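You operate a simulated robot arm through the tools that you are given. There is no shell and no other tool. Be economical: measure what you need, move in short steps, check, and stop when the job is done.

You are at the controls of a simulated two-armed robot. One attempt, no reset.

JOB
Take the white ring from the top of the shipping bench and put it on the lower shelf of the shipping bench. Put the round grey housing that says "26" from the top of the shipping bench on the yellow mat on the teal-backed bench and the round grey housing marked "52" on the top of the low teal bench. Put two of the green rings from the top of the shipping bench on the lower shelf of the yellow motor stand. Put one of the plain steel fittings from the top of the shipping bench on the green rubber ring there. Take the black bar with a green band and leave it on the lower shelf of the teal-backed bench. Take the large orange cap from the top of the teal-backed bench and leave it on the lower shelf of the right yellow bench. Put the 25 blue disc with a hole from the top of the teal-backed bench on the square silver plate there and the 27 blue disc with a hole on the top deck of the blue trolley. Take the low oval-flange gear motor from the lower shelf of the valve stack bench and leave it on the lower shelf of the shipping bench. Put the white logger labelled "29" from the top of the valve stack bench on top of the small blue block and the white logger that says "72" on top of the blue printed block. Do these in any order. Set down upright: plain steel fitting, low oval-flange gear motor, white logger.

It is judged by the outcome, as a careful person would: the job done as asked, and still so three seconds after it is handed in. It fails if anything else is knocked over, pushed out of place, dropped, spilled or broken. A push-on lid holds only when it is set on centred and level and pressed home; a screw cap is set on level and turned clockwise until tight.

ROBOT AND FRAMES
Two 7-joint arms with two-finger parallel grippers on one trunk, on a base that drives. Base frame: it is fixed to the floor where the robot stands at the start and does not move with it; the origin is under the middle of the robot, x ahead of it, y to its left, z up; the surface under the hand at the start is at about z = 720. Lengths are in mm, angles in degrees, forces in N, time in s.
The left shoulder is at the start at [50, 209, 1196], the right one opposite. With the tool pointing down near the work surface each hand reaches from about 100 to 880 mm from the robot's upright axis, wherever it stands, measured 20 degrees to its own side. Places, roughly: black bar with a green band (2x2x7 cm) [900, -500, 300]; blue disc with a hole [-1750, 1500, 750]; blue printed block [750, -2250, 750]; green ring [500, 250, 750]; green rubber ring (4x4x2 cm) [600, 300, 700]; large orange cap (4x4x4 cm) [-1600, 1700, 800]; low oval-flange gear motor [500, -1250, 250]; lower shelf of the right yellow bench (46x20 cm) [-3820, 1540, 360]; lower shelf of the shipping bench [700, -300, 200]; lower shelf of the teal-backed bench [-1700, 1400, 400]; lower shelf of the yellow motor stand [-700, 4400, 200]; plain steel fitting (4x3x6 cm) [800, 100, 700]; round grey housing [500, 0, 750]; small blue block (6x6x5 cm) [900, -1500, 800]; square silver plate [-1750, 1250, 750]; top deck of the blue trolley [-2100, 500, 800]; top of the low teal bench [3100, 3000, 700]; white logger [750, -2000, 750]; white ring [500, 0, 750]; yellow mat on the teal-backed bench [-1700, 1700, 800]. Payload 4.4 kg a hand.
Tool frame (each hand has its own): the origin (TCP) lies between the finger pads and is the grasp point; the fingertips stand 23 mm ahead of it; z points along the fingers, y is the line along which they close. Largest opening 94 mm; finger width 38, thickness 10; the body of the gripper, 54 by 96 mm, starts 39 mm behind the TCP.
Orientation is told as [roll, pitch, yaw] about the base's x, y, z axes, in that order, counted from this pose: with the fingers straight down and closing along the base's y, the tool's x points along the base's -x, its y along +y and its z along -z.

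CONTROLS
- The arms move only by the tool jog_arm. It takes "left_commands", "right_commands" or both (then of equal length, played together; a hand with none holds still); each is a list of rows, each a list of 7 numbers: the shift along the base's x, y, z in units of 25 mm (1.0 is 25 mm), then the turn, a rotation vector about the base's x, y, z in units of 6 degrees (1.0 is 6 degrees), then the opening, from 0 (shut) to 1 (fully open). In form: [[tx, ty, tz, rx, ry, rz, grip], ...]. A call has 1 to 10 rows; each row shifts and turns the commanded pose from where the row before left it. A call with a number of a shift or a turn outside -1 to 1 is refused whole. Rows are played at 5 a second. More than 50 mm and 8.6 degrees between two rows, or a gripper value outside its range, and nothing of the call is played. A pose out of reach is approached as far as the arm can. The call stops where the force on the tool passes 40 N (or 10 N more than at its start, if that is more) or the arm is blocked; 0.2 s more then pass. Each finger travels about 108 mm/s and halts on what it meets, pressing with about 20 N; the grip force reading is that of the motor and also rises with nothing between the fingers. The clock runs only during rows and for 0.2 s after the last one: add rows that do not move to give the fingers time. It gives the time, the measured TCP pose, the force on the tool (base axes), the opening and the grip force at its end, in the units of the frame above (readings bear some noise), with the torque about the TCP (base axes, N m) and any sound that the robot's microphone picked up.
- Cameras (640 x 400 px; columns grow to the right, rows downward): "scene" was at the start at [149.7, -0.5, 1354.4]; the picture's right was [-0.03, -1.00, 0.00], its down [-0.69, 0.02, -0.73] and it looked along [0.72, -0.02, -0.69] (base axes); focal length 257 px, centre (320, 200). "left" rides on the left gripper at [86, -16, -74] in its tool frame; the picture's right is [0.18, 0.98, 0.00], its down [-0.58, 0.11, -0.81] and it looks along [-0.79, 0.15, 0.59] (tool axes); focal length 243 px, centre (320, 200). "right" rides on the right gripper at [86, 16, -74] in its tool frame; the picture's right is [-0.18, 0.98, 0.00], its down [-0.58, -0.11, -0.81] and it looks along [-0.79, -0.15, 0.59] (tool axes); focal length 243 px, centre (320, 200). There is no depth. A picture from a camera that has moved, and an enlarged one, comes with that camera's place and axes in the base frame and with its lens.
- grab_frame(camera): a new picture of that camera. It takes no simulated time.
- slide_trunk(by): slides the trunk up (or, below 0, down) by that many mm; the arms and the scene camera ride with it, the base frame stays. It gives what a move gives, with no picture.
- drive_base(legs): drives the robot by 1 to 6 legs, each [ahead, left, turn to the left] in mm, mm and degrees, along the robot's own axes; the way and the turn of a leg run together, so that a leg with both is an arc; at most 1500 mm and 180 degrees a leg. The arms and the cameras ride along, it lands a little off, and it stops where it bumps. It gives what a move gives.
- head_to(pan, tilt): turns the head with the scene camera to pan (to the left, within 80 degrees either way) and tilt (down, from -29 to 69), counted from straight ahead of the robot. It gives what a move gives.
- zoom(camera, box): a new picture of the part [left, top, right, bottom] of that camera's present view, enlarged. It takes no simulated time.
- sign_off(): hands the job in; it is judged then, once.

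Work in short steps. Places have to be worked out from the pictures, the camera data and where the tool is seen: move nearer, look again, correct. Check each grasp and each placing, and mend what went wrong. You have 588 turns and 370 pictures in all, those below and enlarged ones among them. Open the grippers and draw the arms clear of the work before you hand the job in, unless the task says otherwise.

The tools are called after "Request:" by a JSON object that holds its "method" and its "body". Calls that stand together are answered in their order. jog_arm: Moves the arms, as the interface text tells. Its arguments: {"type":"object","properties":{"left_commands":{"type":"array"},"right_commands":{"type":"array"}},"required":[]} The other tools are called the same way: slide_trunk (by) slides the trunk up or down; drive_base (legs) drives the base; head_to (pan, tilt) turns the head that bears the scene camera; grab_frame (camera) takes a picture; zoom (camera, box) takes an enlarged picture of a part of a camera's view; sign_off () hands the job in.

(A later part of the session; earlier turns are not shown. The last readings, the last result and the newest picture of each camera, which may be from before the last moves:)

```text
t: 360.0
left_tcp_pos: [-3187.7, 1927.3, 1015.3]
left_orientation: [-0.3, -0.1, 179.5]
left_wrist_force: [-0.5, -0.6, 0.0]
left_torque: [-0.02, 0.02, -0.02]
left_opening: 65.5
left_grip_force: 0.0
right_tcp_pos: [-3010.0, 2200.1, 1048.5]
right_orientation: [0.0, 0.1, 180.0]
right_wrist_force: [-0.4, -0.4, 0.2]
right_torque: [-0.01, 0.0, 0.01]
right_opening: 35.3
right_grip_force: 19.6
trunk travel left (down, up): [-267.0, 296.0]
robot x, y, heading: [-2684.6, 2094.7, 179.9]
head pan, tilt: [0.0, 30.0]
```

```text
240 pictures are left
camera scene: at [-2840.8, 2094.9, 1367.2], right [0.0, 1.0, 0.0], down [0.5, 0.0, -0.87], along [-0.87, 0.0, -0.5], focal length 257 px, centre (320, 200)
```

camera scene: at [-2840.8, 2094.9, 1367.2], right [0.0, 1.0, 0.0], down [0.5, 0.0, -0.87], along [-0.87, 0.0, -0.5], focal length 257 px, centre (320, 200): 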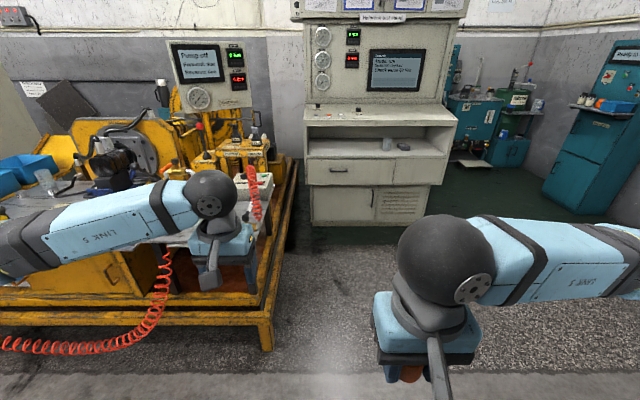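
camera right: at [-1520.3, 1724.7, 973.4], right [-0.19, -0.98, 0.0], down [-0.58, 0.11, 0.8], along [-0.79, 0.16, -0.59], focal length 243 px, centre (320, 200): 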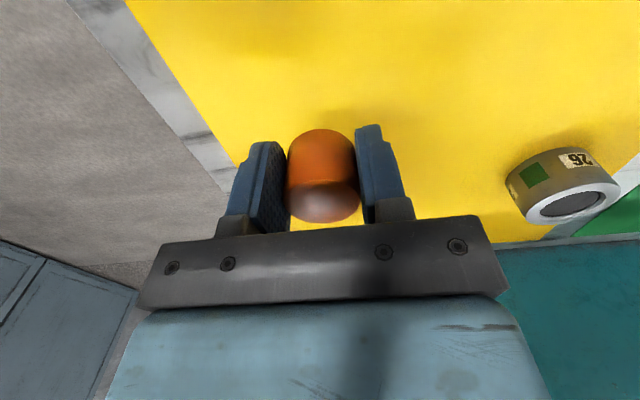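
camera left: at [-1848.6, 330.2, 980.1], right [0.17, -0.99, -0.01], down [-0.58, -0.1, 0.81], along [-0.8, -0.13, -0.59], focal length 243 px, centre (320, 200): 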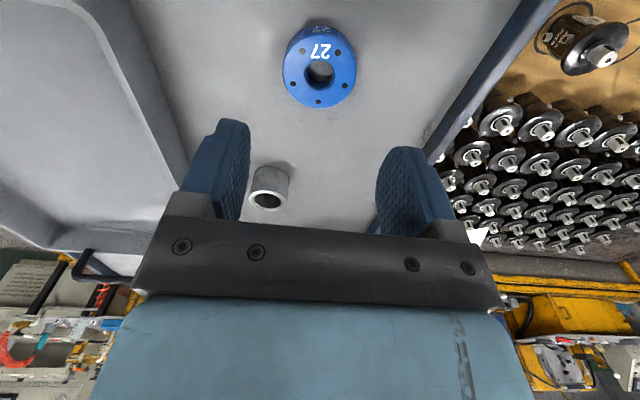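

Something blocked the left move. I look to the left-down to see what.

Request:
{"method": "head_to", "body": {"pan": 70, "tilt": 45}}

Request:
{"method": "grab_frame", "body": {"camera": "scene"}}

```text
t: 361.4
left_tcp_pos: [-3187.5, 1926.8, 1014.1]
left_orientation: [-0.3, 0.0, 179.5]
left_wrist_force: [0.3, 0.9, 0.2]
left_torque: [0.02, 0.04, 0.01]
left_opening: 65.5
left_grip_force: 0.0
right_tcp_pos: [-3009.5, 2199.8, 1048.2]
right_orientation: [0.0, 0.1, 180.0]
right_wrist_force: [0.8, 0.5, -0.5]
right_torque: [0.04, 0.0, 0.0]
right_opening: 35.2
right_grip_force: 20.3
trunk travel left (down, up): [-267.0, 296.0]
robot x, y, heading: [-2682.8, 2089.5, 179.7]
head pan, tilt: [70.0, 45.0]
```

```text
239 pictures are left
camera scene: at [-2778.3, 2018.5, 1344.6], right [-0.94, 0.34, 0.0], down [0.24, 0.66, -0.71], along [-0.24, -0.66, -0.71], focal length 257 px, centre (320, 200)
```

scene: 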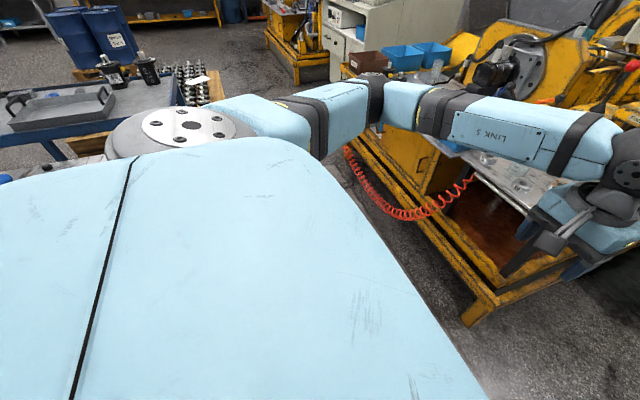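

The aisle is narrower than expected (a table behind the teal bench); I need x ≤ −2750. The shelf shows at about (−3800, 1600). First I prepare the arms here: right hand pitched, low and extended; left hand up and back.

Request:
{"method": "jog_arm", "body": {"left_commands": [[0.8, 0, 1, 0, 0, 0, 0.7], [0.8, 0, 1, 0, 0, 0, 0.7], [0.8, 0, 1, 0, 0, 0, 0.7], [0.8, 0, 1, 0, 0, 0, 0.7], [0.8, 0, 1, 0, 0, 0, 0.7], [0.8, 0, 1, 0, 0, 0, 0.7], [0.8, 0, 1, 0, 0, 0, 0.7], [0.5, 0, 1, 0, 0, 0, 0.7], [0, 0, 1, 0, 0, 0, 0.7], [0, 0, 1, 0, 0, 0, 0.7]], "right_commands": [[-1, 0, -1, 0, 0, 0, 0], [-1, 0, -1, 0, 0, 0, 0], [-1, 0, -1, 0, 0, 0, 0], [-1, 0, -1, 0, 0, 0, 0], [-1, 0, -1, 0, 0, 0, 0], [-1, 0, -1, 0, 1, 0, 0], [-1, 0, -1, 0, 1, 0, 0], [-1, 0, -1, 0, 1, 0, 0], [-1, 0, -1, 0, 1, 0, 0], [-1, 0, -1, 0, 1, 0, 0]]}}

Request:
{"method": "jog_arm", "body": {"right_commands": [[-1, 0, -1, 0, 0, 0, 0], [-1, 0, -1, 0, 0, 0, 0], [-1, 0, -1, 0, 0, 0, 0], [-1, 0, -1, 0, 0, 0, 0], [0, 0, -1, 0, 0, 0, 0], [0, 0, -1, 0, 0, 0, 0], [0, 0, -1, 0, 0, 0, 0], [0, 0, -1, 0, 0, 0, 0]]}}

Request:
{"method": "head_to", "body": {"pan": -10, "tilt": 35}}

Request:
{"method": "grab_frame", "body": {"camera": "scene"}}

```text
t: 363.6
left_tcp_pos: [-3036.2, 1927.2, 1263.8]
left_orientation: [-0.2, -0.1, 179.4]
left_wrist_force: [0.1, 0.8, 0.4]
left_torque: [0.0, -0.01, 0.01]
left_opening: 65.8
left_grip_force: 0.1
right_tcp_pos: [-3260.7, 2201.4, 797.5]
right_orientation: [0.0, -30.0, 180.0]
right_wrist_force: [0.1, -0.1, -0.1]
right_torque: [0.01, -0.02, 0.03]
right_opening: 35.5
right_grip_force: 19.8
trunk travel left (down, up): [-267.0, 296.0]
robot x, y, heading: [-2683.4, 2092.2, 179.9]
head pan, tilt: [70.0, 45.0]
```

```text
t: 365.4
left_tcp_pos: [-3036.7, 1927.3, 1263.8]
left_orientation: [-0.3, 0.0, 179.5]
left_wrist_force: [0.5, 0.2, 0.4]
left_torque: [-0.01, -0.02, 0.0]
left_opening: 65.9
left_grip_force: 0.0
right_tcp_pos: [-3360.5, 2200.2, 598.0]
right_orientation: [0.1, -29.9, 180.0]
right_wrist_force: [0.5, 0.2, 0.0]
right_torque: [-0.02, 0.0, 0.02]
right_opening: 35.3
right_grip_force: 19.9
trunk travel left (down, up): [-267.0, 296.0]
robot x, y, heading: [-2682.5, 2094.9, 179.8]
head pan, tilt: [70.0, 45.0]
```

```text
t: 367.0
left_tcp_pos: [-3035.5, 1928.0, 1264.2]
left_orientation: [-0.3, -0.1, 179.6]
left_wrist_force: [0.6, -0.2, -0.3]
left_torque: [0.02, -0.01, -0.01]
left_opening: 65.8
left_grip_force: 0.1
right_tcp_pos: [-3359.9, 2200.6, 598.4]
right_orientation: [0.0, -29.9, 180.0]
right_wrist_force: [-0.3, 0.5, -0.2]
right_torque: [0.0, -0.03, -0.03]
right_opening: 35.2
right_grip_force: 19.8
trunk travel left (down, up): [-267.0, 296.0]
robot x, y, heading: [-2683.4, 2095.7, 179.9]
head pan, tilt: [-10.0, 35.0]
```

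```text
238 pictures are left
camera scene: at [-2837.0, 2110.2, 1359.4], right [0.17, 0.98, 0.0], down [0.56, -0.1, -0.82], along [-0.81, 0.14, -0.57], focal length 257 px, centre (320, 200)
```

scene: 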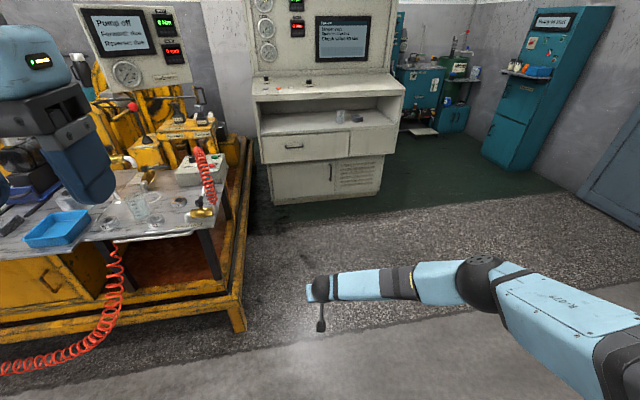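

Request:
{"method": "zoom", "body": {"camera": "scene", "box": [60, 170, 270, 350]}}

```text
2.22 times, centred on (165, 260) of scene
camera zoom: at [-2837.0, 2110.2, 1359.4], right [0.17, 0.98, 0.0], down [0.56, -0.1, -0.82], along [-0.81, 0.14, -0.57], focal length 571 px, centre (664, 67)
```

zoom: 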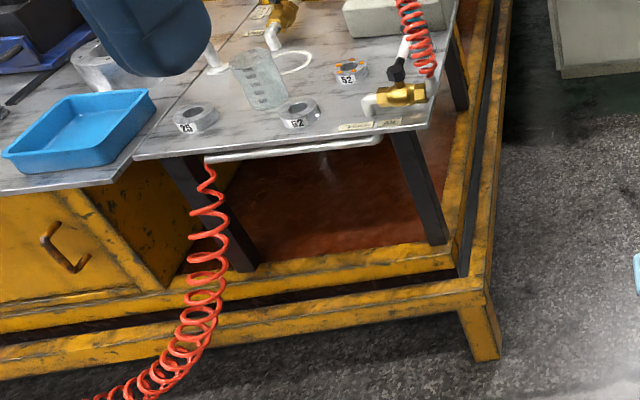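

The shelf is a brown floor between black legs (y≈1400–1770, front x≈−3705), with bench top above at z≈650. Lower the trunk and shift left in front of it.

Request:
{"method": "slide_trunk", "body": {"by": -185}}

Request:
{"method": "drive_base", "body": {"legs": [[160, 0, 0], [0, 500, 0]]}}

Request:
{"method": "grab_frame", "body": {"camera": "scene"}}

Request:
{"method": "grab_frame", "body": {"camera": "right"}}

```text
t: 369.0
left_tcp_pos: [-3035.4, 1926.7, 1079.0]
left_orientation: [-0.4, -0.1, 179.6]
left_wrist_force: [0.3, 0.0, 0.2]
left_torque: [0.01, -0.02, 0.01]
left_opening: 65.7
left_grip_force: 0.1
right_tcp_pos: [-3360.1, 2200.7, 413.0]
right_orientation: [0.0, -29.9, 180.1]
right_wrist_force: [0.3, -0.3, -0.2]
right_torque: [0.01, 0.03, 0.01]
right_opening: 35.2
right_grip_force: 19.7
trunk travel left (down, up): [-82.0, 481.0]
robot x, y, heading: [-2681.8, 2095.6, 179.6]
head pan, tilt: [-10.0, 35.0]
```

```text
t: 375.0
left_tcp_pos: [-3195.2, 1421.8, 1078.2]
left_orientation: [-0.4, 0.0, 179.5]
left_wrist_force: [-0.1, 0.2, -0.8]
left_torque: [0.01, 0.02, 0.0]
left_opening: 65.9
left_grip_force: 0.0
right_tcp_pos: [-3519.1, 1696.3, 413.1]
right_orientation: [0.0, -29.9, -180.0]
right_wrist_force: [0.6, -0.5, -0.6]
right_torque: [0.01, -0.01, 0.02]
right_opening: 35.2
right_grip_force: 20.3
trunk travel left (down, up): [-82.0, 481.0]
robot x, y, heading: [-2840.2, 1587.5, 180.3]
head pan, tilt: [-10.0, 35.0]
```

```text
236 pictures are left
camera scene: at [-2996.7, 1605.2, 1174.4], right [0.17, 0.98, 0.0], down [0.56, -0.1, -0.82], along [-0.81, 0.14, -0.57], focal length 257 px, centre (320, 200)
```

scene: 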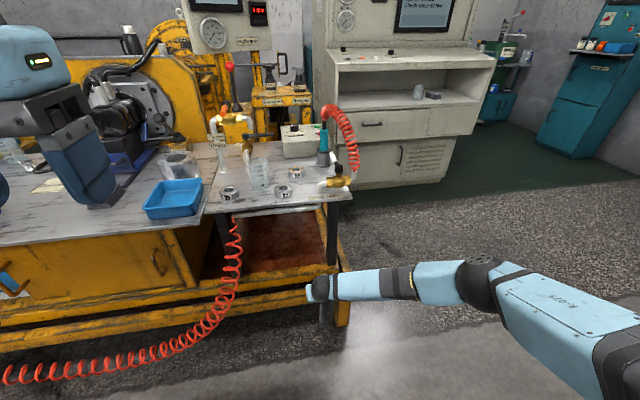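

```text
235 pictures are left
camera right: at [-3408.5, 1678.8, 436.2], right [-0.16, -0.98, 0.09], down [-0.1, 0.11, 0.99], along [-0.98, 0.15, -0.12], focal length 243 px, centre (320, 200)
```

right: 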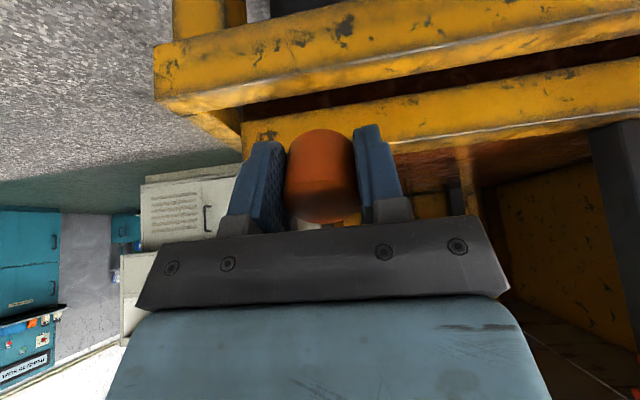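

Request:
{"method": "drive_base", "body": {"legs": [[0, 95, 0], [120, 0, 0]]}}

Request:
{"method": "grab_frame", "body": {"camera": "right"}}

Request:
{"method": "grab_frame", "body": {"camera": "scene"}}

```text
t: 377.3
left_tcp_pos: [-3313.6, 1326.5, 1078.6]
left_orientation: [-0.3, -0.1, 179.6]
left_wrist_force: [0.4, -0.1, 0.6]
left_torque: [-0.01, -0.01, -0.01]
left_opening: 65.8
left_grip_force: 0.2
right_tcp_pos: [-3640.5, 1601.2, 412.5]
right_orientation: [-0.1, -29.9, -180.0]
right_wrist_force: [0.1, -0.1, 0.0]
right_torque: [0.01, 0.03, 0.0]
right_opening: 35.3
right_grip_force: 20.2
trunk travel left (down, up): [-82.0, 481.0]
robot x, y, heading: [-2962.8, 1492.1, 180.2]
head pan, tilt: [-10.0, 35.0]
```

```text
234 pictures are left
camera right: at [-3527.6, 1583.7, 435.8], right [-0.16, -0.98, 0.09], down [-0.1, 0.11, 0.99], along [-0.98, 0.15, -0.12], focal length 243 px, centre (320, 200)
```

right: 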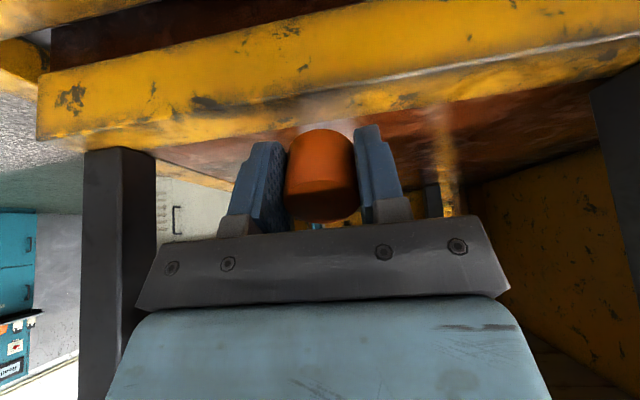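

```text
233 pictures are left
camera scene: at [-3116.3, 1510.2, 1174.3], right [0.17, 0.98, 0.0], down [0.57, -0.1, -0.82], along [-0.81, 0.14, -0.57], focal length 257 px, centre (320, 200)
```

scene: 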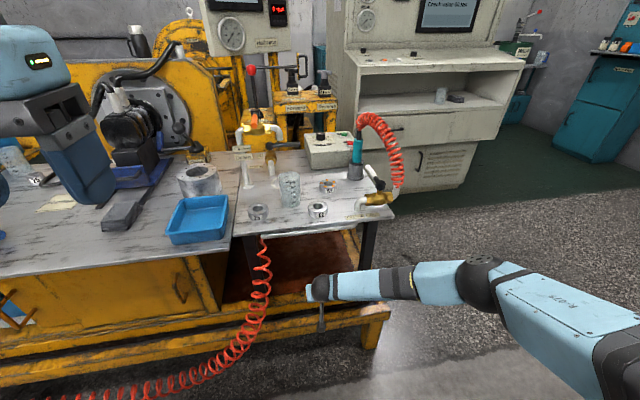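

Request:
{"method": "drive_base", "body": {"legs": [[112, 0, 0]]}}

Request:
{"method": "jog_arm", "body": {"right_commands": [[0, 0, 0, 0, -0.8, 0, 0], [0, 0, -0.3, 0, 0, 0, 0]]}}

Request:
{"method": "grab_frame", "body": {"camera": "right"}}

Request:
{"method": "grab_frame", "body": {"camera": "scene"}}

```text
t: 378.5
left_tcp_pos: [-3427.0, 1327.4, 1078.0]
left_orientation: [-0.2, -0.1, 179.5]
left_wrist_force: [0.3, -0.3, -0.1]
left_torque: [-0.03, 0.0, 0.03]
left_opening: 65.8
left_grip_force: 0.0
right_tcp_pos: [-3750.7, 1601.2, 413.9]
right_orientation: [0.1, -29.8, -179.9]
right_wrist_force: [0.0, -0.8, -0.1]
right_torque: [0.01, -0.02, 0.0]
right_opening: 35.3
right_grip_force: 19.4
trunk travel left (down, up): [-82.0, 481.0]
robot x, y, heading: [-3076.6, 1494.8, 179.8]
head pan, tilt: [-10.0, 35.0]
```

```text
t: 379.1
left_tcp_pos: [-3425.9, 1327.9, 1078.5]
left_orientation: [-0.3, -0.1, 179.4]
left_wrist_force: [0.6, 0.4, -0.5]
left_torque: [-0.01, 0.01, 0.0]
left_opening: 65.5
left_grip_force: 0.2
right_tcp_pos: [-3750.2, 1600.0, 405.3]
right_orientation: [0.0, -25.1, -180.0]
right_wrist_force: [0.2, -0.7, 0.1]
right_torque: [0.0, -0.04, -0.01]
right_opening: 35.3
right_grip_force: 20.0
trunk travel left (down, up): [-82.0, 481.0]
robot x, y, heading: [-3072.2, 1491.9, 179.8]
head pan, tilt: [-10.0, 35.0]
```

```text
232 pictures are left
camera right: at [-3641.1, 1583.9, 438.0], right [-0.17, -0.98, 0.08], down [-0.18, 0.11, 0.98], along [-0.97, 0.15, -0.2], focal length 243 px, centre (320, 200)
```

right: 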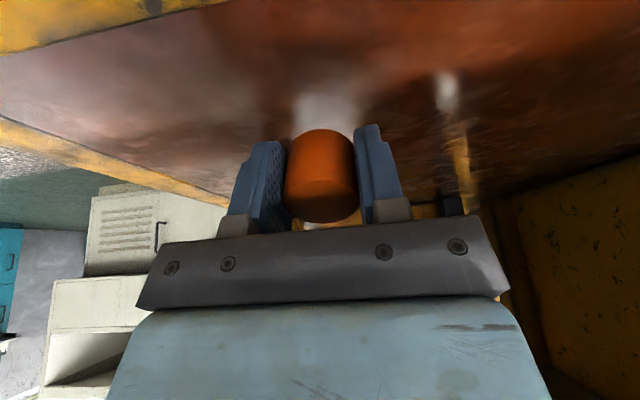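

```text
231 pictures are left
camera scene: at [-3227.2, 1510.4, 1174.4], right [0.17, 0.98, 0.0], down [0.56, -0.1, -0.82], along [-0.81, 0.14, -0.57], focal length 257 px, centre (320, 200)
```

scene: 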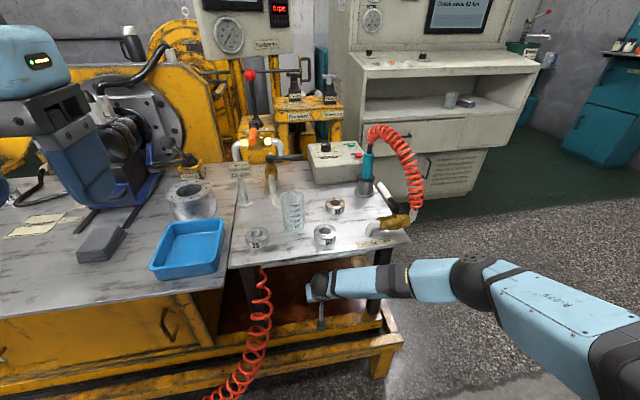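

Inside the shelf opening. Lower to contact.

Request:
{"method": "jog_arm", "body": {"right_commands": [[0, 0, -0.3, 0, 0, 0, 0], [0, 0, -0.2, 0, 0, 0, 0], [0, 0, -0.2, 0, 0, 0, 0], [0, 0, -0.2, 0, 0, 0, 0], [0, 0, -0.2, 0, 0, 0, 0]]}}

Request:
{"method": "grab_frame", "body": {"camera": "right"}}

```text
t: 380.3
left_tcp_pos: [-3422.0, 1327.8, 1080.7]
left_orientation: [-0.4, -0.4, 179.4]
left_wrist_force: [-0.4, -0.4, 0.4]
left_torque: [-0.01, 0.0, -0.02]
left_opening: 65.6
left_grip_force: 0.1
right_tcp_pos: [-3752.0, 1600.3, 383.5]
right_orientation: [0.0, -25.4, 180.0]
right_wrist_force: [14.2, 5.7, 36.1]
right_torque: [0.4, -0.68, -0.1]
right_opening: 35.4
right_grip_force: 20.2
trunk travel left (down, up): [-82.0, 481.0]
robot x, y, heading: [-3073.0, 1496.4, 179.6]
head pan, tilt: [-10.0, 35.0]
```

```text
230 pictures are left
camera right: at [-3641.9, 1583.7, 415.3], right [-0.17, -0.98, 0.08], down [-0.18, 0.11, 0.98], along [-0.97, 0.15, -0.19], focal length 243 px, centre (320, 200)
```

right: 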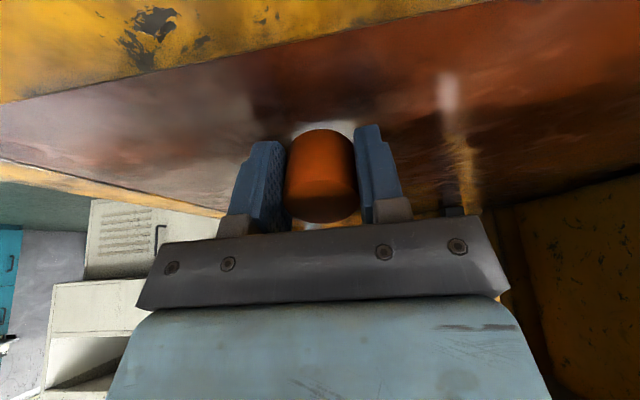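

Contact. Ease up 2 mm, open gradually, then withdraw.

Request:
{"method": "jog_arm", "body": {"right_commands": [[0, 0, 0.12, 0, 0, 0, 0], [0, 0, 0, 0, 0, 0, 0.42], [0, 0, 0, 0, 0, 0, 0.55], [0, 0, 0, 0, 0, 0, 0.7], [0.3, 0, 0.4, 0, 0, 0, 0.7], [0.6, 0, 0.4, 0, 0, 0, 0.7], [1, 0, 0.2, 0, 0, 0, 0.7], [1, 0, 0, 0, 0, 0, 0.7]]}}

Request:
{"method": "grab_frame", "body": {"camera": "right"}}

```text
t: 382.1
left_tcp_pos: [-3426.3, 1326.8, 1078.8]
left_orientation: [-0.2, -0.1, 179.6]
left_wrist_force: [0.3, -0.5, -0.5]
left_torque: [0.0, 0.03, 0.02]
left_opening: 65.7
left_grip_force: 0.2
right_tcp_pos: [-3677.5, 1601.9, 405.6]
right_orientation: [0.0, -25.2, -180.0]
right_wrist_force: [-1.3, 0.0, 0.3]
right_torque: [0.01, 0.02, -0.03]
right_opening: 66.0
right_grip_force: 0.1
trunk travel left (down, up): [-82.0, 481.0]
robot x, y, heading: [-3072.4, 1492.6, 179.6]
head pan, tilt: [-10.0, 35.0]
```

```text
229 pictures are left
camera right: at [-3568.1, 1585.0, 438.2], right [-0.17, -0.98, 0.08], down [-0.18, 0.11, 0.98], along [-0.97, 0.15, -0.2], focal length 243 px, centre (320, 200)
```

right: 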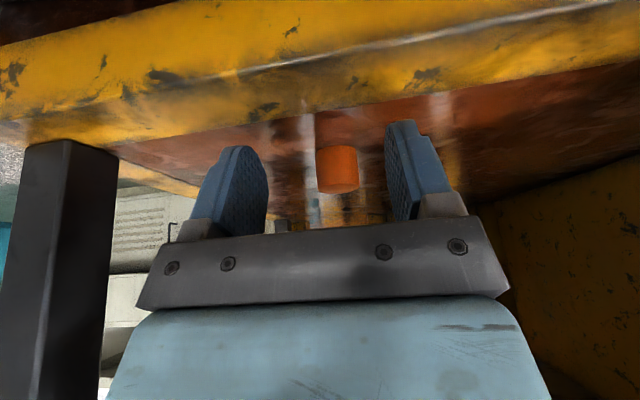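

Cap stands on the shelf. Back out of the aisle, then re-fold the right arm.

Request:
{"method": "drive_base", "body": {"legs": [[-240, 0, 0], [0, -950, 0], [-1100, 0, 0]]}}

Request:
{"method": "slide_trunk", "body": {"by": 185}}

Request:
{"method": "jog_arm", "body": {"right_commands": [[1, 0, 1, 0, 0, 0, 0.8], [1, 0, 1, 0, -1, 0, 0.8], [1, 0, 1, 0, -1, 0, 0.8], [1, 0, 1, 0, -1, 0, 0.8], [1, 0, 1, 0, -1, 0, 0.8], [1, 0, 1, 0, -0.2, 0, 0.8], [1, 0, 1, 0, 0, 0, 0.8], [1, 0, 1, 0, 0, 0, 0.8], [0, 0, 1, 0, 0, 0, 0.8], [0, 0, 1, 0, 0, 0, 0.8]]}}

```text
t: 397.4
left_tcp_pos: [-2088.4, 2282.4, 1078.2]
left_orientation: [-0.3, -0.1, -179.8]
left_wrist_force: [-0.3, 0.3, 0.4]
left_torque: [-0.02, -0.02, -0.01]
left_opening: 65.9
left_grip_force: 0.0
right_tcp_pos: [-2343.7, 2552.1, 406.0]
right_orientation: [-0.1, -25.0, -179.3]
right_wrist_force: [-0.1, 0.3, -0.3]
right_torque: [0.05, -0.02, 0.02]
right_opening: 65.6
right_grip_force: 0.1
trunk travel left (down, up): [-82.0, 481.0]
robot x, y, heading: [-1733.3, 2453.5, -179.4]
head pan, tilt: [-10.0, 35.0]
```

```text
t: 399.4
left_tcp_pos: [-2088.2, 2283.3, 1263.4]
left_orientation: [-0.3, -0.1, -179.7]
left_wrist_force: [-0.1, -0.4, -0.4]
left_torque: [-0.02, -0.02, 0.01]
left_opening: 65.7
left_grip_force: 0.1
right_tcp_pos: [-2343.5, 2552.1, 591.8]
right_orientation: [0.0, -25.1, -179.3]
right_wrist_force: [0.1, 0.3, -0.5]
right_torque: [0.01, -0.01, 0.0]
right_opening: 65.7
right_grip_force: 0.0
trunk travel left (down, up): [-267.0, 296.0]
robot x, y, heading: [-1736.0, 2452.7, -179.2]
head pan, tilt: [-10.0, 35.0]
```

```text
t: 401.6
left_tcp_pos: [-2088.0, 2281.3, 1264.3]
left_orientation: [-0.3, -0.2, -179.6]
left_wrist_force: [-0.1, 0.6, 0.3]
left_torque: [0.01, 0.01, 0.02]
left_opening: 65.8
left_grip_force: 0.0
right_tcp_pos: [-2143.4, 2552.2, 841.5]
right_orientation: [0.2, 0.1, -179.4]
right_wrist_force: [0.6, 0.0, -0.1]
right_torque: [-0.01, 0.0, -0.01]
right_opening: 75.2
right_grip_force: 0.0
trunk travel left (down, up): [-267.0, 296.0]
robot x, y, heading: [-1738.8, 2453.5, -179.2]
head pan, tilt: [-10.0, 35.0]
```

Request:
{"method": "drive_base", "body": {"legs": [[-1200, 0, 0], [0, 0, 179.2], [0, -1214, 0], [0, -1214, 0]]}}

Request:
{"method": "jog_arm", "body": {"left_commands": [[0.5, 0.1, -1, 0, 0, 0, 0.8], [0.5, 0.1, -1, 0, 0, 0, 0.8], [0.5, 0.1, -1, 0, 0, 0, 0.8], [0.5, 0.1, -1, 0, 0, 0, 0.8], [0.5, 0.1, -1, 0, 0, 0, 0.8], [0.5, 0.1, -1, 0, 0, 0, 0.8], [0.5, 0.1, -1, 0, 0, 0, 0.8], [0, 0, -1, 0, 0, 0, 0.8], [0, 0, -1, 0, 0, 0, 0.8], [0, 0, -1, 0, 0, 0, 0.8]], "right_commands": [[0, -0.5, 1, 0, 0, 0, 0.8], [0, -0.5, 1, 0, 0, 0, 0.8], [0, -0.5, 1, 0, 0, 0, 0.8], [0, -0.5, 1, 0, 0, 0, 0.8], [0, -0.5, 1, 0, 0, 0, 0.8], [0, -0.5, 0, 0, 0, 0, 0.8], [0, -0.5, 0, 0, 0, 0, 0.8], [0, -0.5, 0, 0, 0, 0, 0.8], [0, -0.4, 0, 0, 0, 0, 0.8], [0, 0, 0, 0, 0, 0, 0.8]]}}

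Request:
{"method": "head_to", "body": {"pan": 0, "tilt": 40}}

Request:
{"method": "grab_frame", "body": {"camera": "scene"}}

```text
t: 435.9
left_tcp_pos: [-177.5, 219.0, 1264.3]
left_orientation: [-0.3, -0.1, 0.0]
left_wrist_force: [-0.2, -0.5, 0.2]
left_torque: [0.02, 0.0, -0.01]
left_opening: 65.9
left_grip_force: 0.0
right_tcp_pos: [-123.3, -49.9, 840.3]
right_orientation: [0.3, 0.1, 0.3]
right_wrist_force: [0.7, 0.2, -0.1]
right_torque: [0.06, 0.0, -0.02]
right_opening: 75.4
right_grip_force: 0.1
trunk travel left (down, up): [-267.0, 296.0]
robot x, y, heading: [-528.5, 48.0, 0.4]
head pan, tilt: [-10.0, 35.0]
```

```text
t: 438.1
left_tcp_pos: [-89.9, 238.0, 1013.4]
left_orientation: [-0.3, 0.0, 0.0]
left_wrist_force: [-0.2, -0.6, -0.7]
left_torque: [0.01, 0.01, -0.01]
left_opening: 75.2
left_grip_force: 0.0
right_tcp_pos: [-123.7, -160.3, 967.0]
right_orientation: [0.3, 0.0, 0.4]
right_wrist_force: [-0.6, 0.7, -0.2]
right_torque: [-0.03, 0.03, -0.02]
right_opening: 75.3
right_grip_force: 0.1
trunk travel left (down, up): [-267.0, 296.0]
robot x, y, heading: [-529.0, 53.3, 0.3]
head pan, tilt: [-10.0, 35.0]
```

```text
t: 438.9
left_tcp_pos: [-89.9, 237.0, 1013.4]
left_orientation: [-0.3, -0.2, 0.0]
left_wrist_force: [-0.5, -0.4, 0.9]
left_torque: [0.02, 0.0, -0.01]
left_opening: 75.3
left_grip_force: 0.1
right_tcp_pos: [-124.5, -160.8, 967.7]
right_orientation: [0.3, 0.1, 0.4]
right_wrist_force: [0.4, -0.3, -0.5]
right_torque: [-0.03, 0.01, 0.02]
right_opening: 75.3
right_grip_force: 0.1
trunk travel left (down, up): [-267.0, 296.0]
robot x, y, heading: [-530.2, 50.9, 0.5]
head pan, tilt: [0.0, 40.0]
```

```text
228 pictures are left
camera scene: at [-377.1, 53.1, 1351.9], right [0.01, -1.0, 0.0], down [-0.64, 0.0, -0.77], along [0.77, 0.01, -0.64], focal length 257 px, centre (320, 200)
```

scene: 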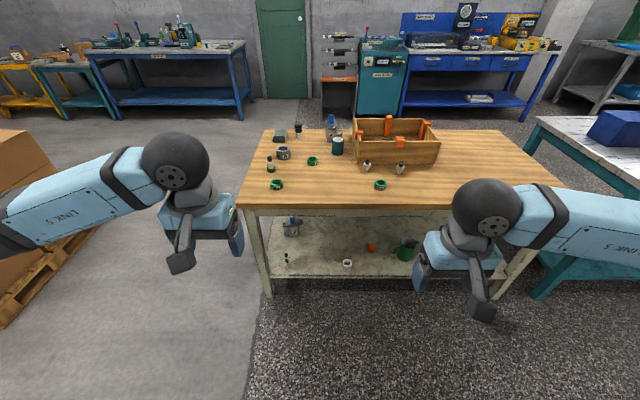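

Drive up to the bench for green rings A and C.

Request:
{"method": "drive_base", "body": {"legs": [[525, 0, 0]]}}

Request:
{"method": "jog_arm", "body": {"left_commands": [[0.6, 0, -1, 0, 0, 0, 0.9], [0.4, 0, -1, 0, 0, 0, 0.9], [0, 0, -1, 0, 0, 0, 0.9], [0, 0, -1, 0, 0, 0, 0.9], [0, 0, -1, 0, 0, 0, 0.9], [0, 0, -1, 0, 0, 0, 0.9]], "right_commands": [[1, -0.5, -0.8, 0, 0, 0, 0.9], [1, -0.5, -0.8, 0, 0, 0, 0.9], [0.2, 0, -0.8, 0, 0, 0, 0.9], [0, 0, -0.8, 0, 0, 0, 0.9], [0, 0, -0.6, 0, 0, 0, 0.9], [0, 0, -0.4, 0, 0, 0, 0.9]]}}

Request:
{"method": "grab_frame", "body": {"camera": "left"}}

Request:
{"method": "grab_frame", "body": {"camera": "right"}}

```text
t: 441.9
left_tcp_pos: [435.5, 238.2, 1014.0]
left_orientation: [-0.3, -0.1, -0.3]
left_wrist_force: [0.7, -1.1, -0.5]
left_torque: [0.05, 0.02, -0.02]
left_opening: 75.2
left_grip_force: 0.0
right_tcp_pos: [399.2, -159.2, 967.2]
right_orientation: [0.3, 0.2, 0.2]
right_wrist_force: [0.5, -0.5, -0.2]
right_torque: [-0.01, -0.02, 0.0]
right_opening: 75.3
right_grip_force: 0.0
trunk travel left (down, up): [-267.0, 296.0]
robot x, y, heading: [-3.9, 54.7, 0.1]
head pan, tilt: [0.0, 40.0]
```

```text
t: 443.3
left_tcp_pos: [461.1, 237.7, 863.4]
left_orientation: [-0.3, -0.2, -0.2]
left_wrist_force: [0.1, -0.3, 0.6]
left_torque: [0.01, -0.01, -0.01]
left_opening: 84.8
left_grip_force: 0.2
right_tcp_pos: [455.1, -184.5, 861.8]
right_orientation: [0.3, 0.1, 0.1]
right_wrist_force: [0.7, -0.7, -0.4]
right_torque: [-0.01, 0.02, 0.0]
right_opening: 84.7
right_grip_force: 0.2
trunk travel left (down, up): [-267.0, 296.0]
robot x, y, heading: [-1.0, 50.6, 0.2]
head pan, tilt: [0.0, 40.0]
```

```text
227 pictures are left
camera left: at [374.9, 223.5, 938.6], right [-0.18, 0.98, -0.01], down [0.58, 0.11, 0.81], along [0.79, 0.14, -0.59], focal length 243 px, centre (320, 200)
```

left: 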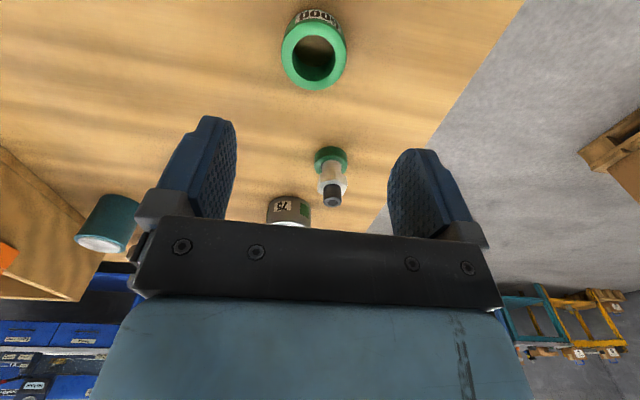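

```text
226 pictures are left
camera right: at [367.2, -169.3, 937.5], right [0.18, 0.98, 0.01], down [0.58, -0.11, 0.8], along [0.79, -0.14, -0.59], focal length 243 px, centre (320, 200)
```

right: 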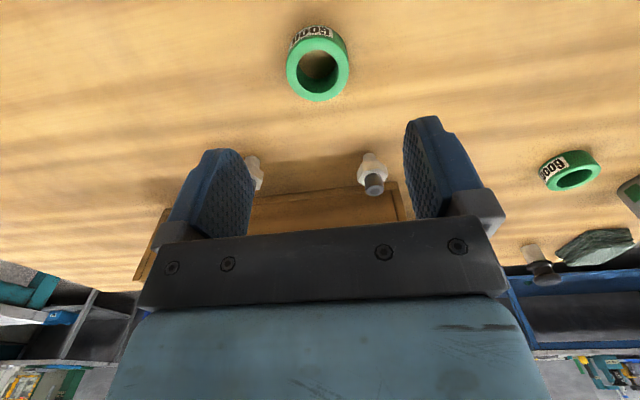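

Rings at (456, 232) and (456, −186). Descend and grip both, lift.

Request:
{"method": "jog_arm", "body": {"left_commands": [[-0.2, -0.22, -1, 0, 0, 0, 0.8], [0, 0, -1, 0, 0, 0, 0.8], [0, 0, -1, 0, 0, 0, 0.8], [0, 0, -1, 0, 0, 0, 0.8], [0, 0, -0.5, 0, 0, 0, 0.8], [0, 0, 0, 0, 0, 0, 0.4], [0, 0, 0, 0, 0, 0, 0], [0, 0, 0, 0, 0, 0, 0], [0, 0, 0, 0, 0, 0, 0]], "right_commands": [[0.04, -0.05, -1, 0, 0, 0, 0.8], [0, 0, -1, 0, 0, 0, 0.8], [0, 0, -1, 0, 0, 0, 0.8], [0, 0, -1, 0, 0, 0, 0.8], [0, 0, -0.45, 0, 0, 0, 0.8], [0, 0, 0, 0, 0, 0, 0.4], [0, 0, 0, 0, 0, 0, 0], [0, 0, 0, 0, 0, 0, 0], [0, 0, 0, 0, 0, 0, 0]]}}

Request:
{"method": "jog_arm", "body": {"left_commands": [[0, 0, 1, 0, 0, 0, 0], [0, 0, 1, 0, 0, 0, 0], [0, 0, 1, 0, 0, 0, 0], [0, 0, 1, 0, 0, 0, 0], [0, 0, 1, 0, 0, 0, 0], [0, 0, 1, 0, 0, 0, 0]], "right_commands": [[0, 0, 1, 0, 0, 0, 0], [0, 0, 1, 0, 0, 0, 0], [0, 0, 1, 0, 0, 0, 0], [0, 0, 1, 0, 0, 0, 0], [0, 0, 1, 0, 0, 0, 0], [0, 0, 1, 0, 0, 0, 0]]}}

Request:
{"method": "grab_frame", "body": {"camera": "left"}}

Request:
{"method": "grab_frame", "body": {"camera": "right"}}

```text
t: 445.3
left_tcp_pos: [457.3, 232.3, 751.2]
left_orientation: [-0.3, -0.1, -0.3]
left_wrist_force: [0.1, 0.0, 0.4]
left_torque: [-0.02, 0.02, 0.01]
left_opening: 48.4
left_grip_force: 19.9
right_tcp_pos: [457.1, -185.8, 750.4]
right_orientation: [0.3, 0.1, 0.3]
right_wrist_force: [-0.4, 0.4, 0.6]
right_torque: [0.02, 0.0, 0.0]
right_opening: 48.0
right_grip_force: 19.8
trunk travel left (down, up): [-267.0, 296.0]
robot x, y, heading: [-2.2, 49.5, 0.1]
head pan, tilt: [0.0, 40.0]
```

```text
t: 446.7
left_tcp_pos: [455.6, 231.9, 902.4]
left_orientation: [-0.3, -0.1, -0.2]
left_wrist_force: [0.2, 0.1, -0.6]
left_torque: [-0.01, 0.0, -0.01]
left_opening: 48.4
left_grip_force: 19.9
right_tcp_pos: [455.8, -186.4, 901.4]
right_orientation: [0.3, 0.1, 0.1]
right_wrist_force: [0.8, -0.2, -0.9]
right_torque: [0.01, -0.03, 0.01]
right_opening: 48.3
right_grip_force: 19.8
trunk travel left (down, up): [-267.0, 296.0]
robot x, y, heading: [-2.5, 49.0, 0.1]
head pan, tilt: [0.0, 40.0]
```

```text
225 pictures are left
camera left: at [368.5, 217.5, 976.8], right [-0.18, 0.98, -0.01], down [0.58, 0.11, 0.81], along [0.79, 0.14, -0.59], focal length 243 px, centre (320, 200)
```

left: 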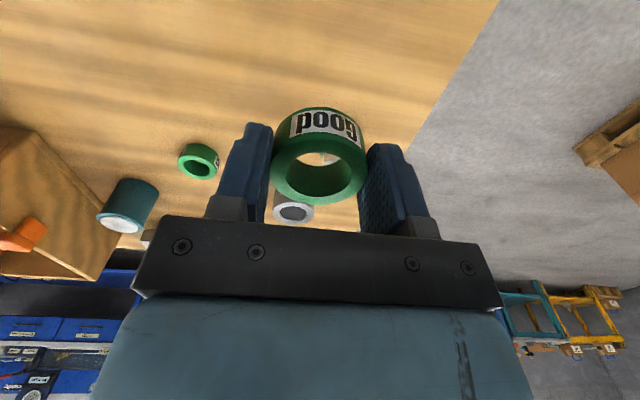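

```text
224 pictures are left
camera right: at [368.8, -170.6, 977.2], right [0.18, 0.98, 0.0], down [0.58, -0.11, 0.8], along [0.79, -0.14, -0.59], focal length 243 px, centre (320, 200)
```

right: 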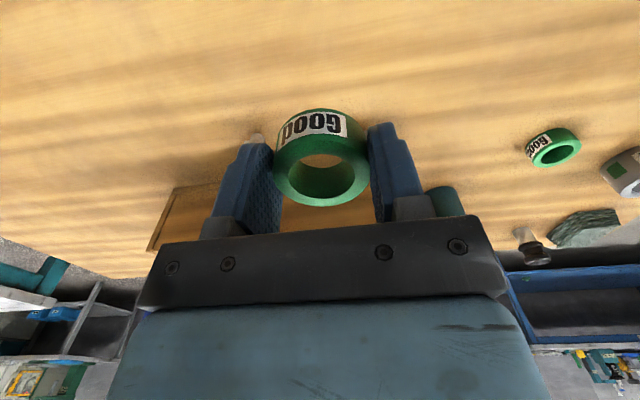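

Both rings held. Drive toward the yellow motor stand.

Request:
{"method": "drive_base", "body": {"legs": [[-500, 0, 0], [0, 0, 90], [1450, 0, 0], [1450, 0, 0], [0, 200, 0]]}}

Request:
{"method": "head_to", "body": {"pan": 0, "tilt": 30}}

Request:
{"method": "grab_frame", "body": {"camera": "scene"}}

```text
t: 469.1
left_tcp_pos: [-829.5, 3429.6, 900.6]
left_orientation: [-0.3, -0.2, 88.9]
left_wrist_force: [0.6, 0.1, 0.0]
left_torque: [0.01, 0.02, 0.0]
left_opening: 48.4
left_grip_force: 20.0
right_tcp_pos: [-410.8, 3425.2, 901.1]
right_orientation: [0.3, 0.1, 89.5]
right_wrist_force: [-0.2, -0.3, 0.0]
right_torque: [0.01, 0.0, -0.04]
right_opening: 48.0
right_grip_force: 20.2
trunk travel left (down, up): [-267.0, 296.0]
robot x, y, heading: [-655.0, 2967.9, 89.1]
head pan, tilt: [0.0, 40.0]
```

```text
t: 469.8
left_tcp_pos: [-829.6, 3430.1, 901.1]
left_orientation: [-0.3, 0.0, 88.9]
left_wrist_force: [0.5, 0.3, 0.2]
left_torque: [-0.01, 0.0, -0.01]
left_opening: 48.4
left_grip_force: 19.9
right_tcp_pos: [-410.5, 3425.3, 900.1]
right_orientation: [0.3, 0.2, 89.4]
right_wrist_force: [-0.2, -0.4, -0.4]
right_torque: [0.01, -0.01, -0.01]
right_opening: 47.9
right_grip_force: 19.9
trunk travel left (down, up): [-267.0, 296.0]
robot x, y, heading: [-657.1, 2967.2, 89.5]
head pan, tilt: [0.0, 30.0]
```

```text
223 pictures are left
camera scene: at [-654.2, 3128.2, 1367.2], right [1.0, -0.01, 0.0], down [-0.01, -0.5, -0.87], along [0.01, 0.87, -0.5], focal length 257 px, centre (320, 200)
```

scene: 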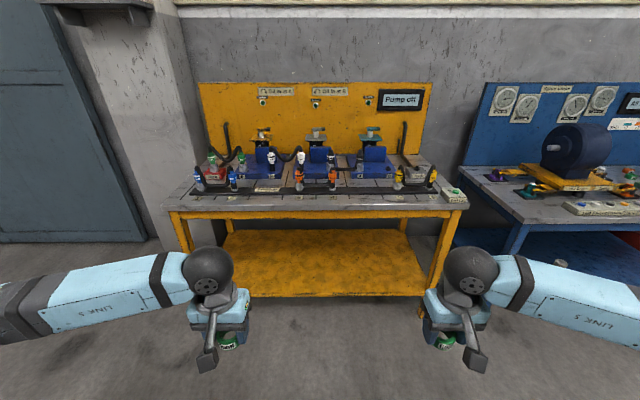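

The lower shelf is empty. Lower the trunk and pose both hands (pitch 30°, low, extended), as done with the white ring.

Request:
{"method": "slide_trunk", "body": {"by": -262}}

Request:
{"method": "jog_arm", "body": {"left_commands": [[0, 0.5, -1, 1, 0, 0, 0], [0, 0.5, -1, 1, 0, 0, 0], [0, 0.5, -1, 1, 0, 0, 0], [0, 0.5, -1, 1, 0, 0, 0], [0, 0.5, -1, 1, 0, 0, 0], [0, 1, -1, 0, 0, 0, 0], [0, 1, -1, 0, 0, 0, 0], [0, 1, -1, 0, 0, 0, 0], [0, 1, -1, 0, 0, 0, 0], [0, 1, -1, 0, 0, 0, 0]], "right_commands": [[0, 0.5, -1, 1, 0, 0, 0], [0, 0.5, -1, 1, 0, 0, 0], [0, 0.5, -1, 1, 0, 0, 0], [0, 0.5, -1, 1, 0, 0, 0], [0, 0.5, -1, 1, 0, 0, 0], [0, 1, -1, 0, 0, 0, 0], [0, 1, -1, 0, 0, 0, 0], [0, 1, -1, 0, 0, 0, 0], [0, 1, -1, 0, 0, 0, 0], [0, 1, -1, 0, 0, 0, 0]]}}

Request:
{"method": "jog_arm", "body": {"left_commands": [[0, 1, -1, 0, 0, 0, 0], [0, 1, -1, 0, 0, 0, 0], [0, 0, -1, 0, 0, 0, 0], [0, 0, -1, 0, 0, 0, 0], [0, 0, -0.8, 0, 0, 0, 0]], "right_commands": [[0, 1, -1, 0, 0, 0, 0], [0, 1, -1, 0, 0, 0, 0], [0, 0, -1, 0, 0, 0, 0], [0, 0, -1, 0, 0, 0, 0], [0, 0, -0.8, 0, 0, 0, 0]]}}

Request:
{"method": "grab_frame", "body": {"camera": "scene"}}

Request:
{"method": "grab_frame", "body": {"camera": "left"}}

```text
t: 472.5
left_tcp_pos: [-829.3, 3431.2, 639.4]
left_orientation: [-0.3, 0.0, 88.8]
left_wrist_force: [-0.3, -0.7, -0.9]
left_torque: [0.01, -0.01, -0.01]
left_opening: 48.5
left_grip_force: 20.0
right_tcp_pos: [-409.7, 3424.7, 639.8]
right_orientation: [0.3, 0.2, 89.4]
right_wrist_force: [-0.5, 0.8, 0.0]
right_torque: [0.0, 0.02, 0.02]
right_opening: 47.9
right_grip_force: 19.9
trunk travel left (down, up): [-5.0, 558.0]
robot x, y, heading: [-657.9, 2969.2, 89.5]
head pan, tilt: [0.0, 30.0]
```

```text
t: 474.7
left_tcp_pos: [-828.5, 3619.0, 388.2]
left_orientation: [0.4, -30.1, 88.7]
left_wrist_force: [0.4, 0.4, 0.4]
left_torque: [-0.03, 0.0, -0.03]
left_opening: 48.3
left_grip_force: 20.4
right_tcp_pos: [-410.5, 3614.3, 388.4]
right_orientation: [0.7, -29.9, 89.3]
right_wrist_force: [0.6, -0.1, 0.5]
right_torque: [-0.01, -0.02, -0.01]
right_opening: 48.1
right_grip_force: 20.3
trunk travel left (down, up): [-5.0, 558.0]
robot x, y, heading: [-658.7, 2967.6, 89.4]
head pan, tilt: [0.0, 30.0]
```

```text
t: 475.9
left_tcp_pos: [-828.6, 3667.2, 268.3]
left_orientation: [0.4, -30.1, 88.7]
left_wrist_force: [-0.7, -0.5, -0.3]
left_torque: [0.02, -0.01, -0.04]
left_opening: 48.4
left_grip_force: 20.5
right_tcp_pos: [-410.2, 3664.4, 269.4]
right_orientation: [0.7, -29.9, 89.2]
right_wrist_force: [-0.3, 0.0, 0.4]
right_torque: [-0.01, -0.02, 0.01]
right_opening: 48.1
right_grip_force: 20.1
trunk travel left (down, up): [-5.0, 558.0]
robot x, y, heading: [-657.3, 2965.8, 89.3]
head pan, tilt: [0.0, 30.0]
```

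```text
222 pictures are left
camera scene: at [-654.2, 3128.3, 1105.3], right [1.0, -0.01, 0.0], down [-0.01, -0.5, -0.87], along [0.01, 0.87, -0.5], focal length 257 px, centre (320, 200)
```

scene: 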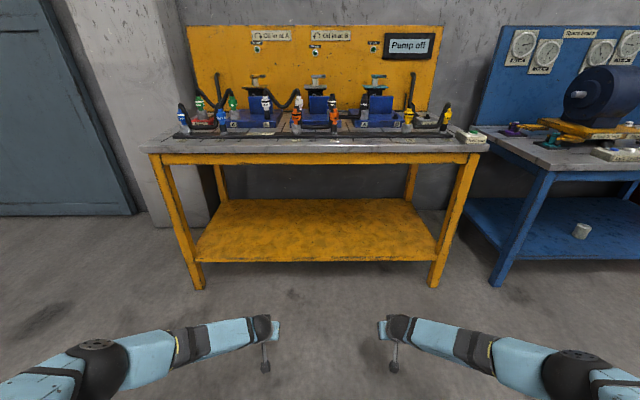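

```text
221 pictures are left
camera left: at [-813.6, 3555.7, 291.0], right [-0.99, -0.14, -0.09], down [-0.1, 0.1, 0.99], along [-0.13, 0.98, -0.11], focal length 243 px, centre (320, 200)
```

left: 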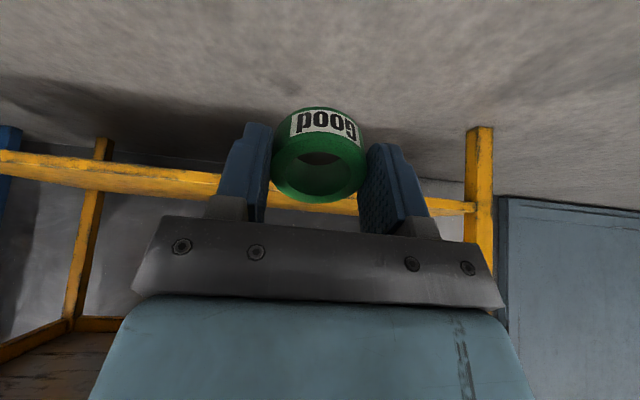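

Arms posed. Raise slightly for safety and drive to just in front of the shelf, then check its height.

Request:
{"method": "slide_trunk", "body": {"by": 30}}

Request:
{"method": "drive_base", "body": {"legs": [[360, 0, 0.6]]}}

Request:
{"method": "grab_frame", "body": {"camera": "left"}}

Request:
{"method": "grab_frame", "body": {"camera": "right"}}

Request:
{"method": "grab_frame", "body": {"camera": "scene"}}

```text
t: 476.7
left_tcp_pos: [-828.2, 3668.2, 299.9]
left_orientation: [0.3, -30.1, 88.8]
left_wrist_force: [1.0, 0.2, -0.4]
left_torque: [0.01, -0.04, 0.02]
left_opening: 48.6
left_grip_force: 19.5
right_tcp_pos: [-411.1, 3663.2, 298.4]
right_orientation: [0.7, -29.9, 89.3]
right_wrist_force: [-0.2, -0.4, 0.2]
right_torque: [0.01, 0.01, 0.0]
right_opening: 48.0
right_grip_force: 20.1
trunk travel left (down, up): [-35.0, 528.0]
robot x, y, heading: [-654.3, 2970.1, 89.5]
head pan, tilt: [0.0, 30.0]
```

```text
t: 479.0
left_tcp_pos: [-833.8, 4020.4, 299.0]
left_orientation: [0.3, -30.1, 89.4]
left_wrist_force: [0.6, 0.0, 0.2]
left_torque: [0.01, -0.01, 0.03]
left_opening: 48.5
left_grip_force: 20.0
right_tcp_pos: [-415.5, 4020.3, 299.4]
right_orientation: [0.7, -29.8, 90.0]
right_wrist_force: [-0.4, 0.4, -0.4]
right_torque: [-0.02, 0.01, -0.02]
right_opening: 47.9
right_grip_force: 19.6
trunk travel left (down, up): [-35.0, 528.0]
robot x, y, heading: [-651.4, 3319.8, 89.9]
head pan, tilt: [0.0, 30.0]
```

```text
220 pictures are left
camera left: at [-818.1, 3909.0, 321.0], right [-0.98, -0.15, -0.09], down [-0.1, 0.1, 0.99], along [-0.14, 0.98, -0.11], focal length 243 px, centre (320, 200)
```

left: 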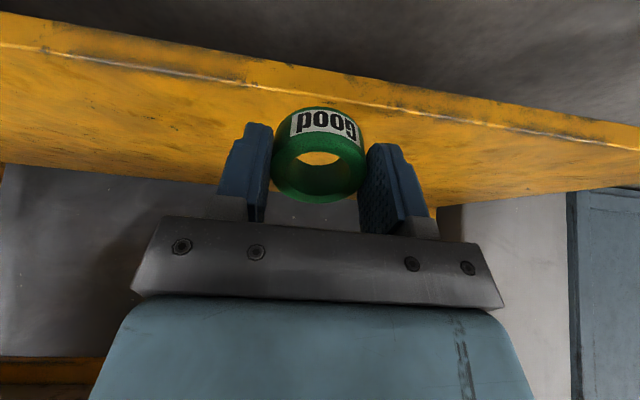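

```text
219 pictures are left
camera right: at [-431.9, 3908.9, 321.8], right [-0.98, 0.16, 0.1], down [0.12, 0.1, 0.99], along [0.14, 0.98, -0.12], focal length 243 px, centre (320, 200)
```

right: 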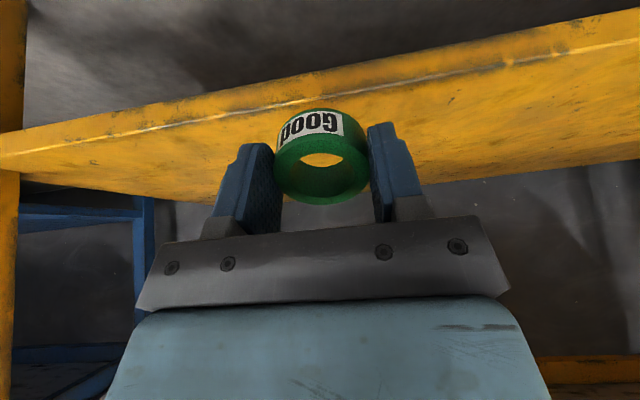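

```text
218 pictures are left
camera scene: at [-653.9, 3483.4, 1135.2], right [1.0, 0.0, 0.0], down [0.0, -0.5, -0.87], along [0.0, 0.87, -0.5], focal length 257 px, centre (320, 200)
```

scene: 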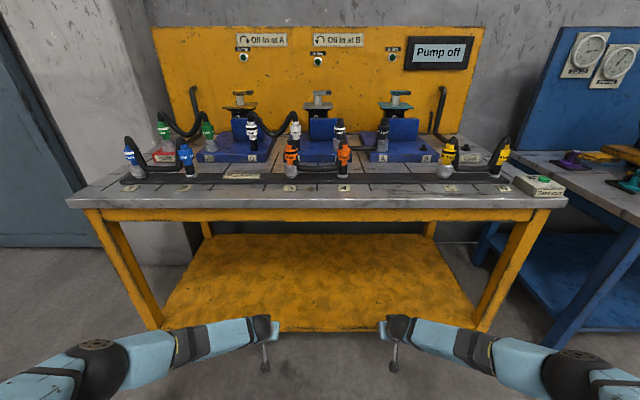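

Shelf top ≈ z 216, front edge y ≈ 4095. Drive ahead 135 and flatten the pitch to 12°.

Request:
{"method": "drive_base", "body": {"legs": [[135, 0, 0]]}}

Request:
{"method": "jog_arm", "body": {"left_commands": [[0, 0, 0, -1, 0, 0, 0], [0, 0, 0, -1, 0, 0, 0], [0, 0, -0.3, -1, 0, 0, 0], [0, 0, -0.4, 0, 0, 0, 0]], "right_commands": [[0, 0, 0, -1, 0, 0, 0], [0, 0, 0, -1, 0, 0, 0], [0, 0, -0.3, -1, 0, 0, 0], [0, 0, -0.4, 0, 0, 0, 0]]}}

Request:
{"method": "grab_frame", "body": {"camera": "left"}}

Request:
{"method": "grab_frame", "body": {"camera": "right"}}

```text
t: 480.3
left_tcp_pos: [-832.9, 4153.6, 299.8]
left_orientation: [0.3, -30.1, 89.4]
left_wrist_force: [0.8, 0.2, -0.8]
left_torque: [0.0, 0.02, 0.02]
left_opening: 48.3
left_grip_force: 19.8
right_tcp_pos: [-415.3, 4153.7, 298.2]
right_orientation: [0.8, -29.9, 89.8]
right_wrist_force: [0.1, -0.1, -0.1]
right_torque: [-0.05, 0.0, 0.03]
right_opening: 47.9
right_grip_force: 20.1
trunk travel left (down, up): [-35.0, 528.0]
robot x, y, heading: [-653.5, 3459.8, 89.5]
head pan, tilt: [0.0, 30.0]
```

```text
t: 481.3
left_tcp_pos: [-833.7, 4151.9, 281.5]
left_orientation: [0.1, -12.0, 89.5]
left_wrist_force: [0.3, 0.6, 0.5]
left_torque: [-0.02, -0.02, -0.03]
left_opening: 48.4
left_grip_force: 20.0
right_tcp_pos: [-414.6, 4153.3, 280.0]
right_orientation: [0.6, -11.8, 89.9]
right_wrist_force: [0.1, -0.1, 0.5]
right_torque: [-0.02, 0.03, 0.04]
right_opening: 47.8
right_grip_force: 20.0
trunk travel left (down, up): [-35.0, 528.0]
robot x, y, heading: [-651.5, 3453.3, 90.0]
head pan, tilt: [0.0, 30.0]
```

```text
217 pictures are left
camera left: at [-818.5, 4053.0, 337.3], right [-0.98, -0.17, -0.04], down [-0.1, 0.4, 0.91], along [-0.14, 0.9, -0.41], focal length 243 px, centre (320, 200)
```

left: 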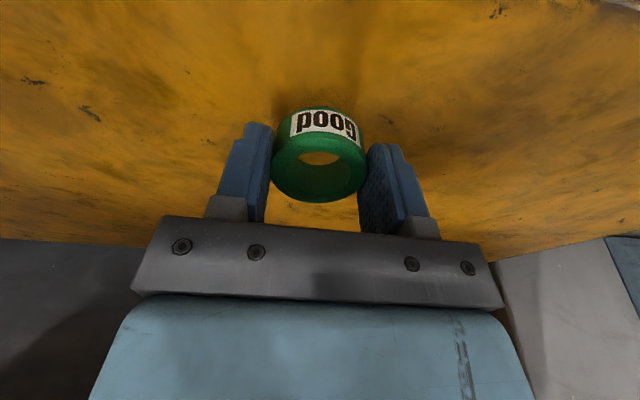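

```text
216 pictures are left
camera right: at [-431.0, 4053.5, 337.6], right [-0.98, 0.18, 0.05], down [0.12, 0.4, 0.91], along [0.14, 0.9, -0.42], focal length 243 px, centre (320, 200)
```

right: 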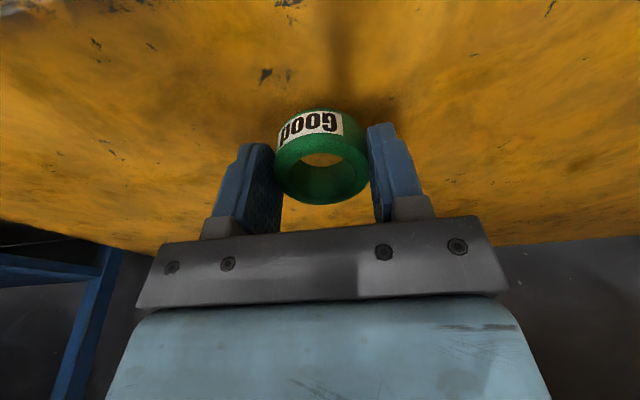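

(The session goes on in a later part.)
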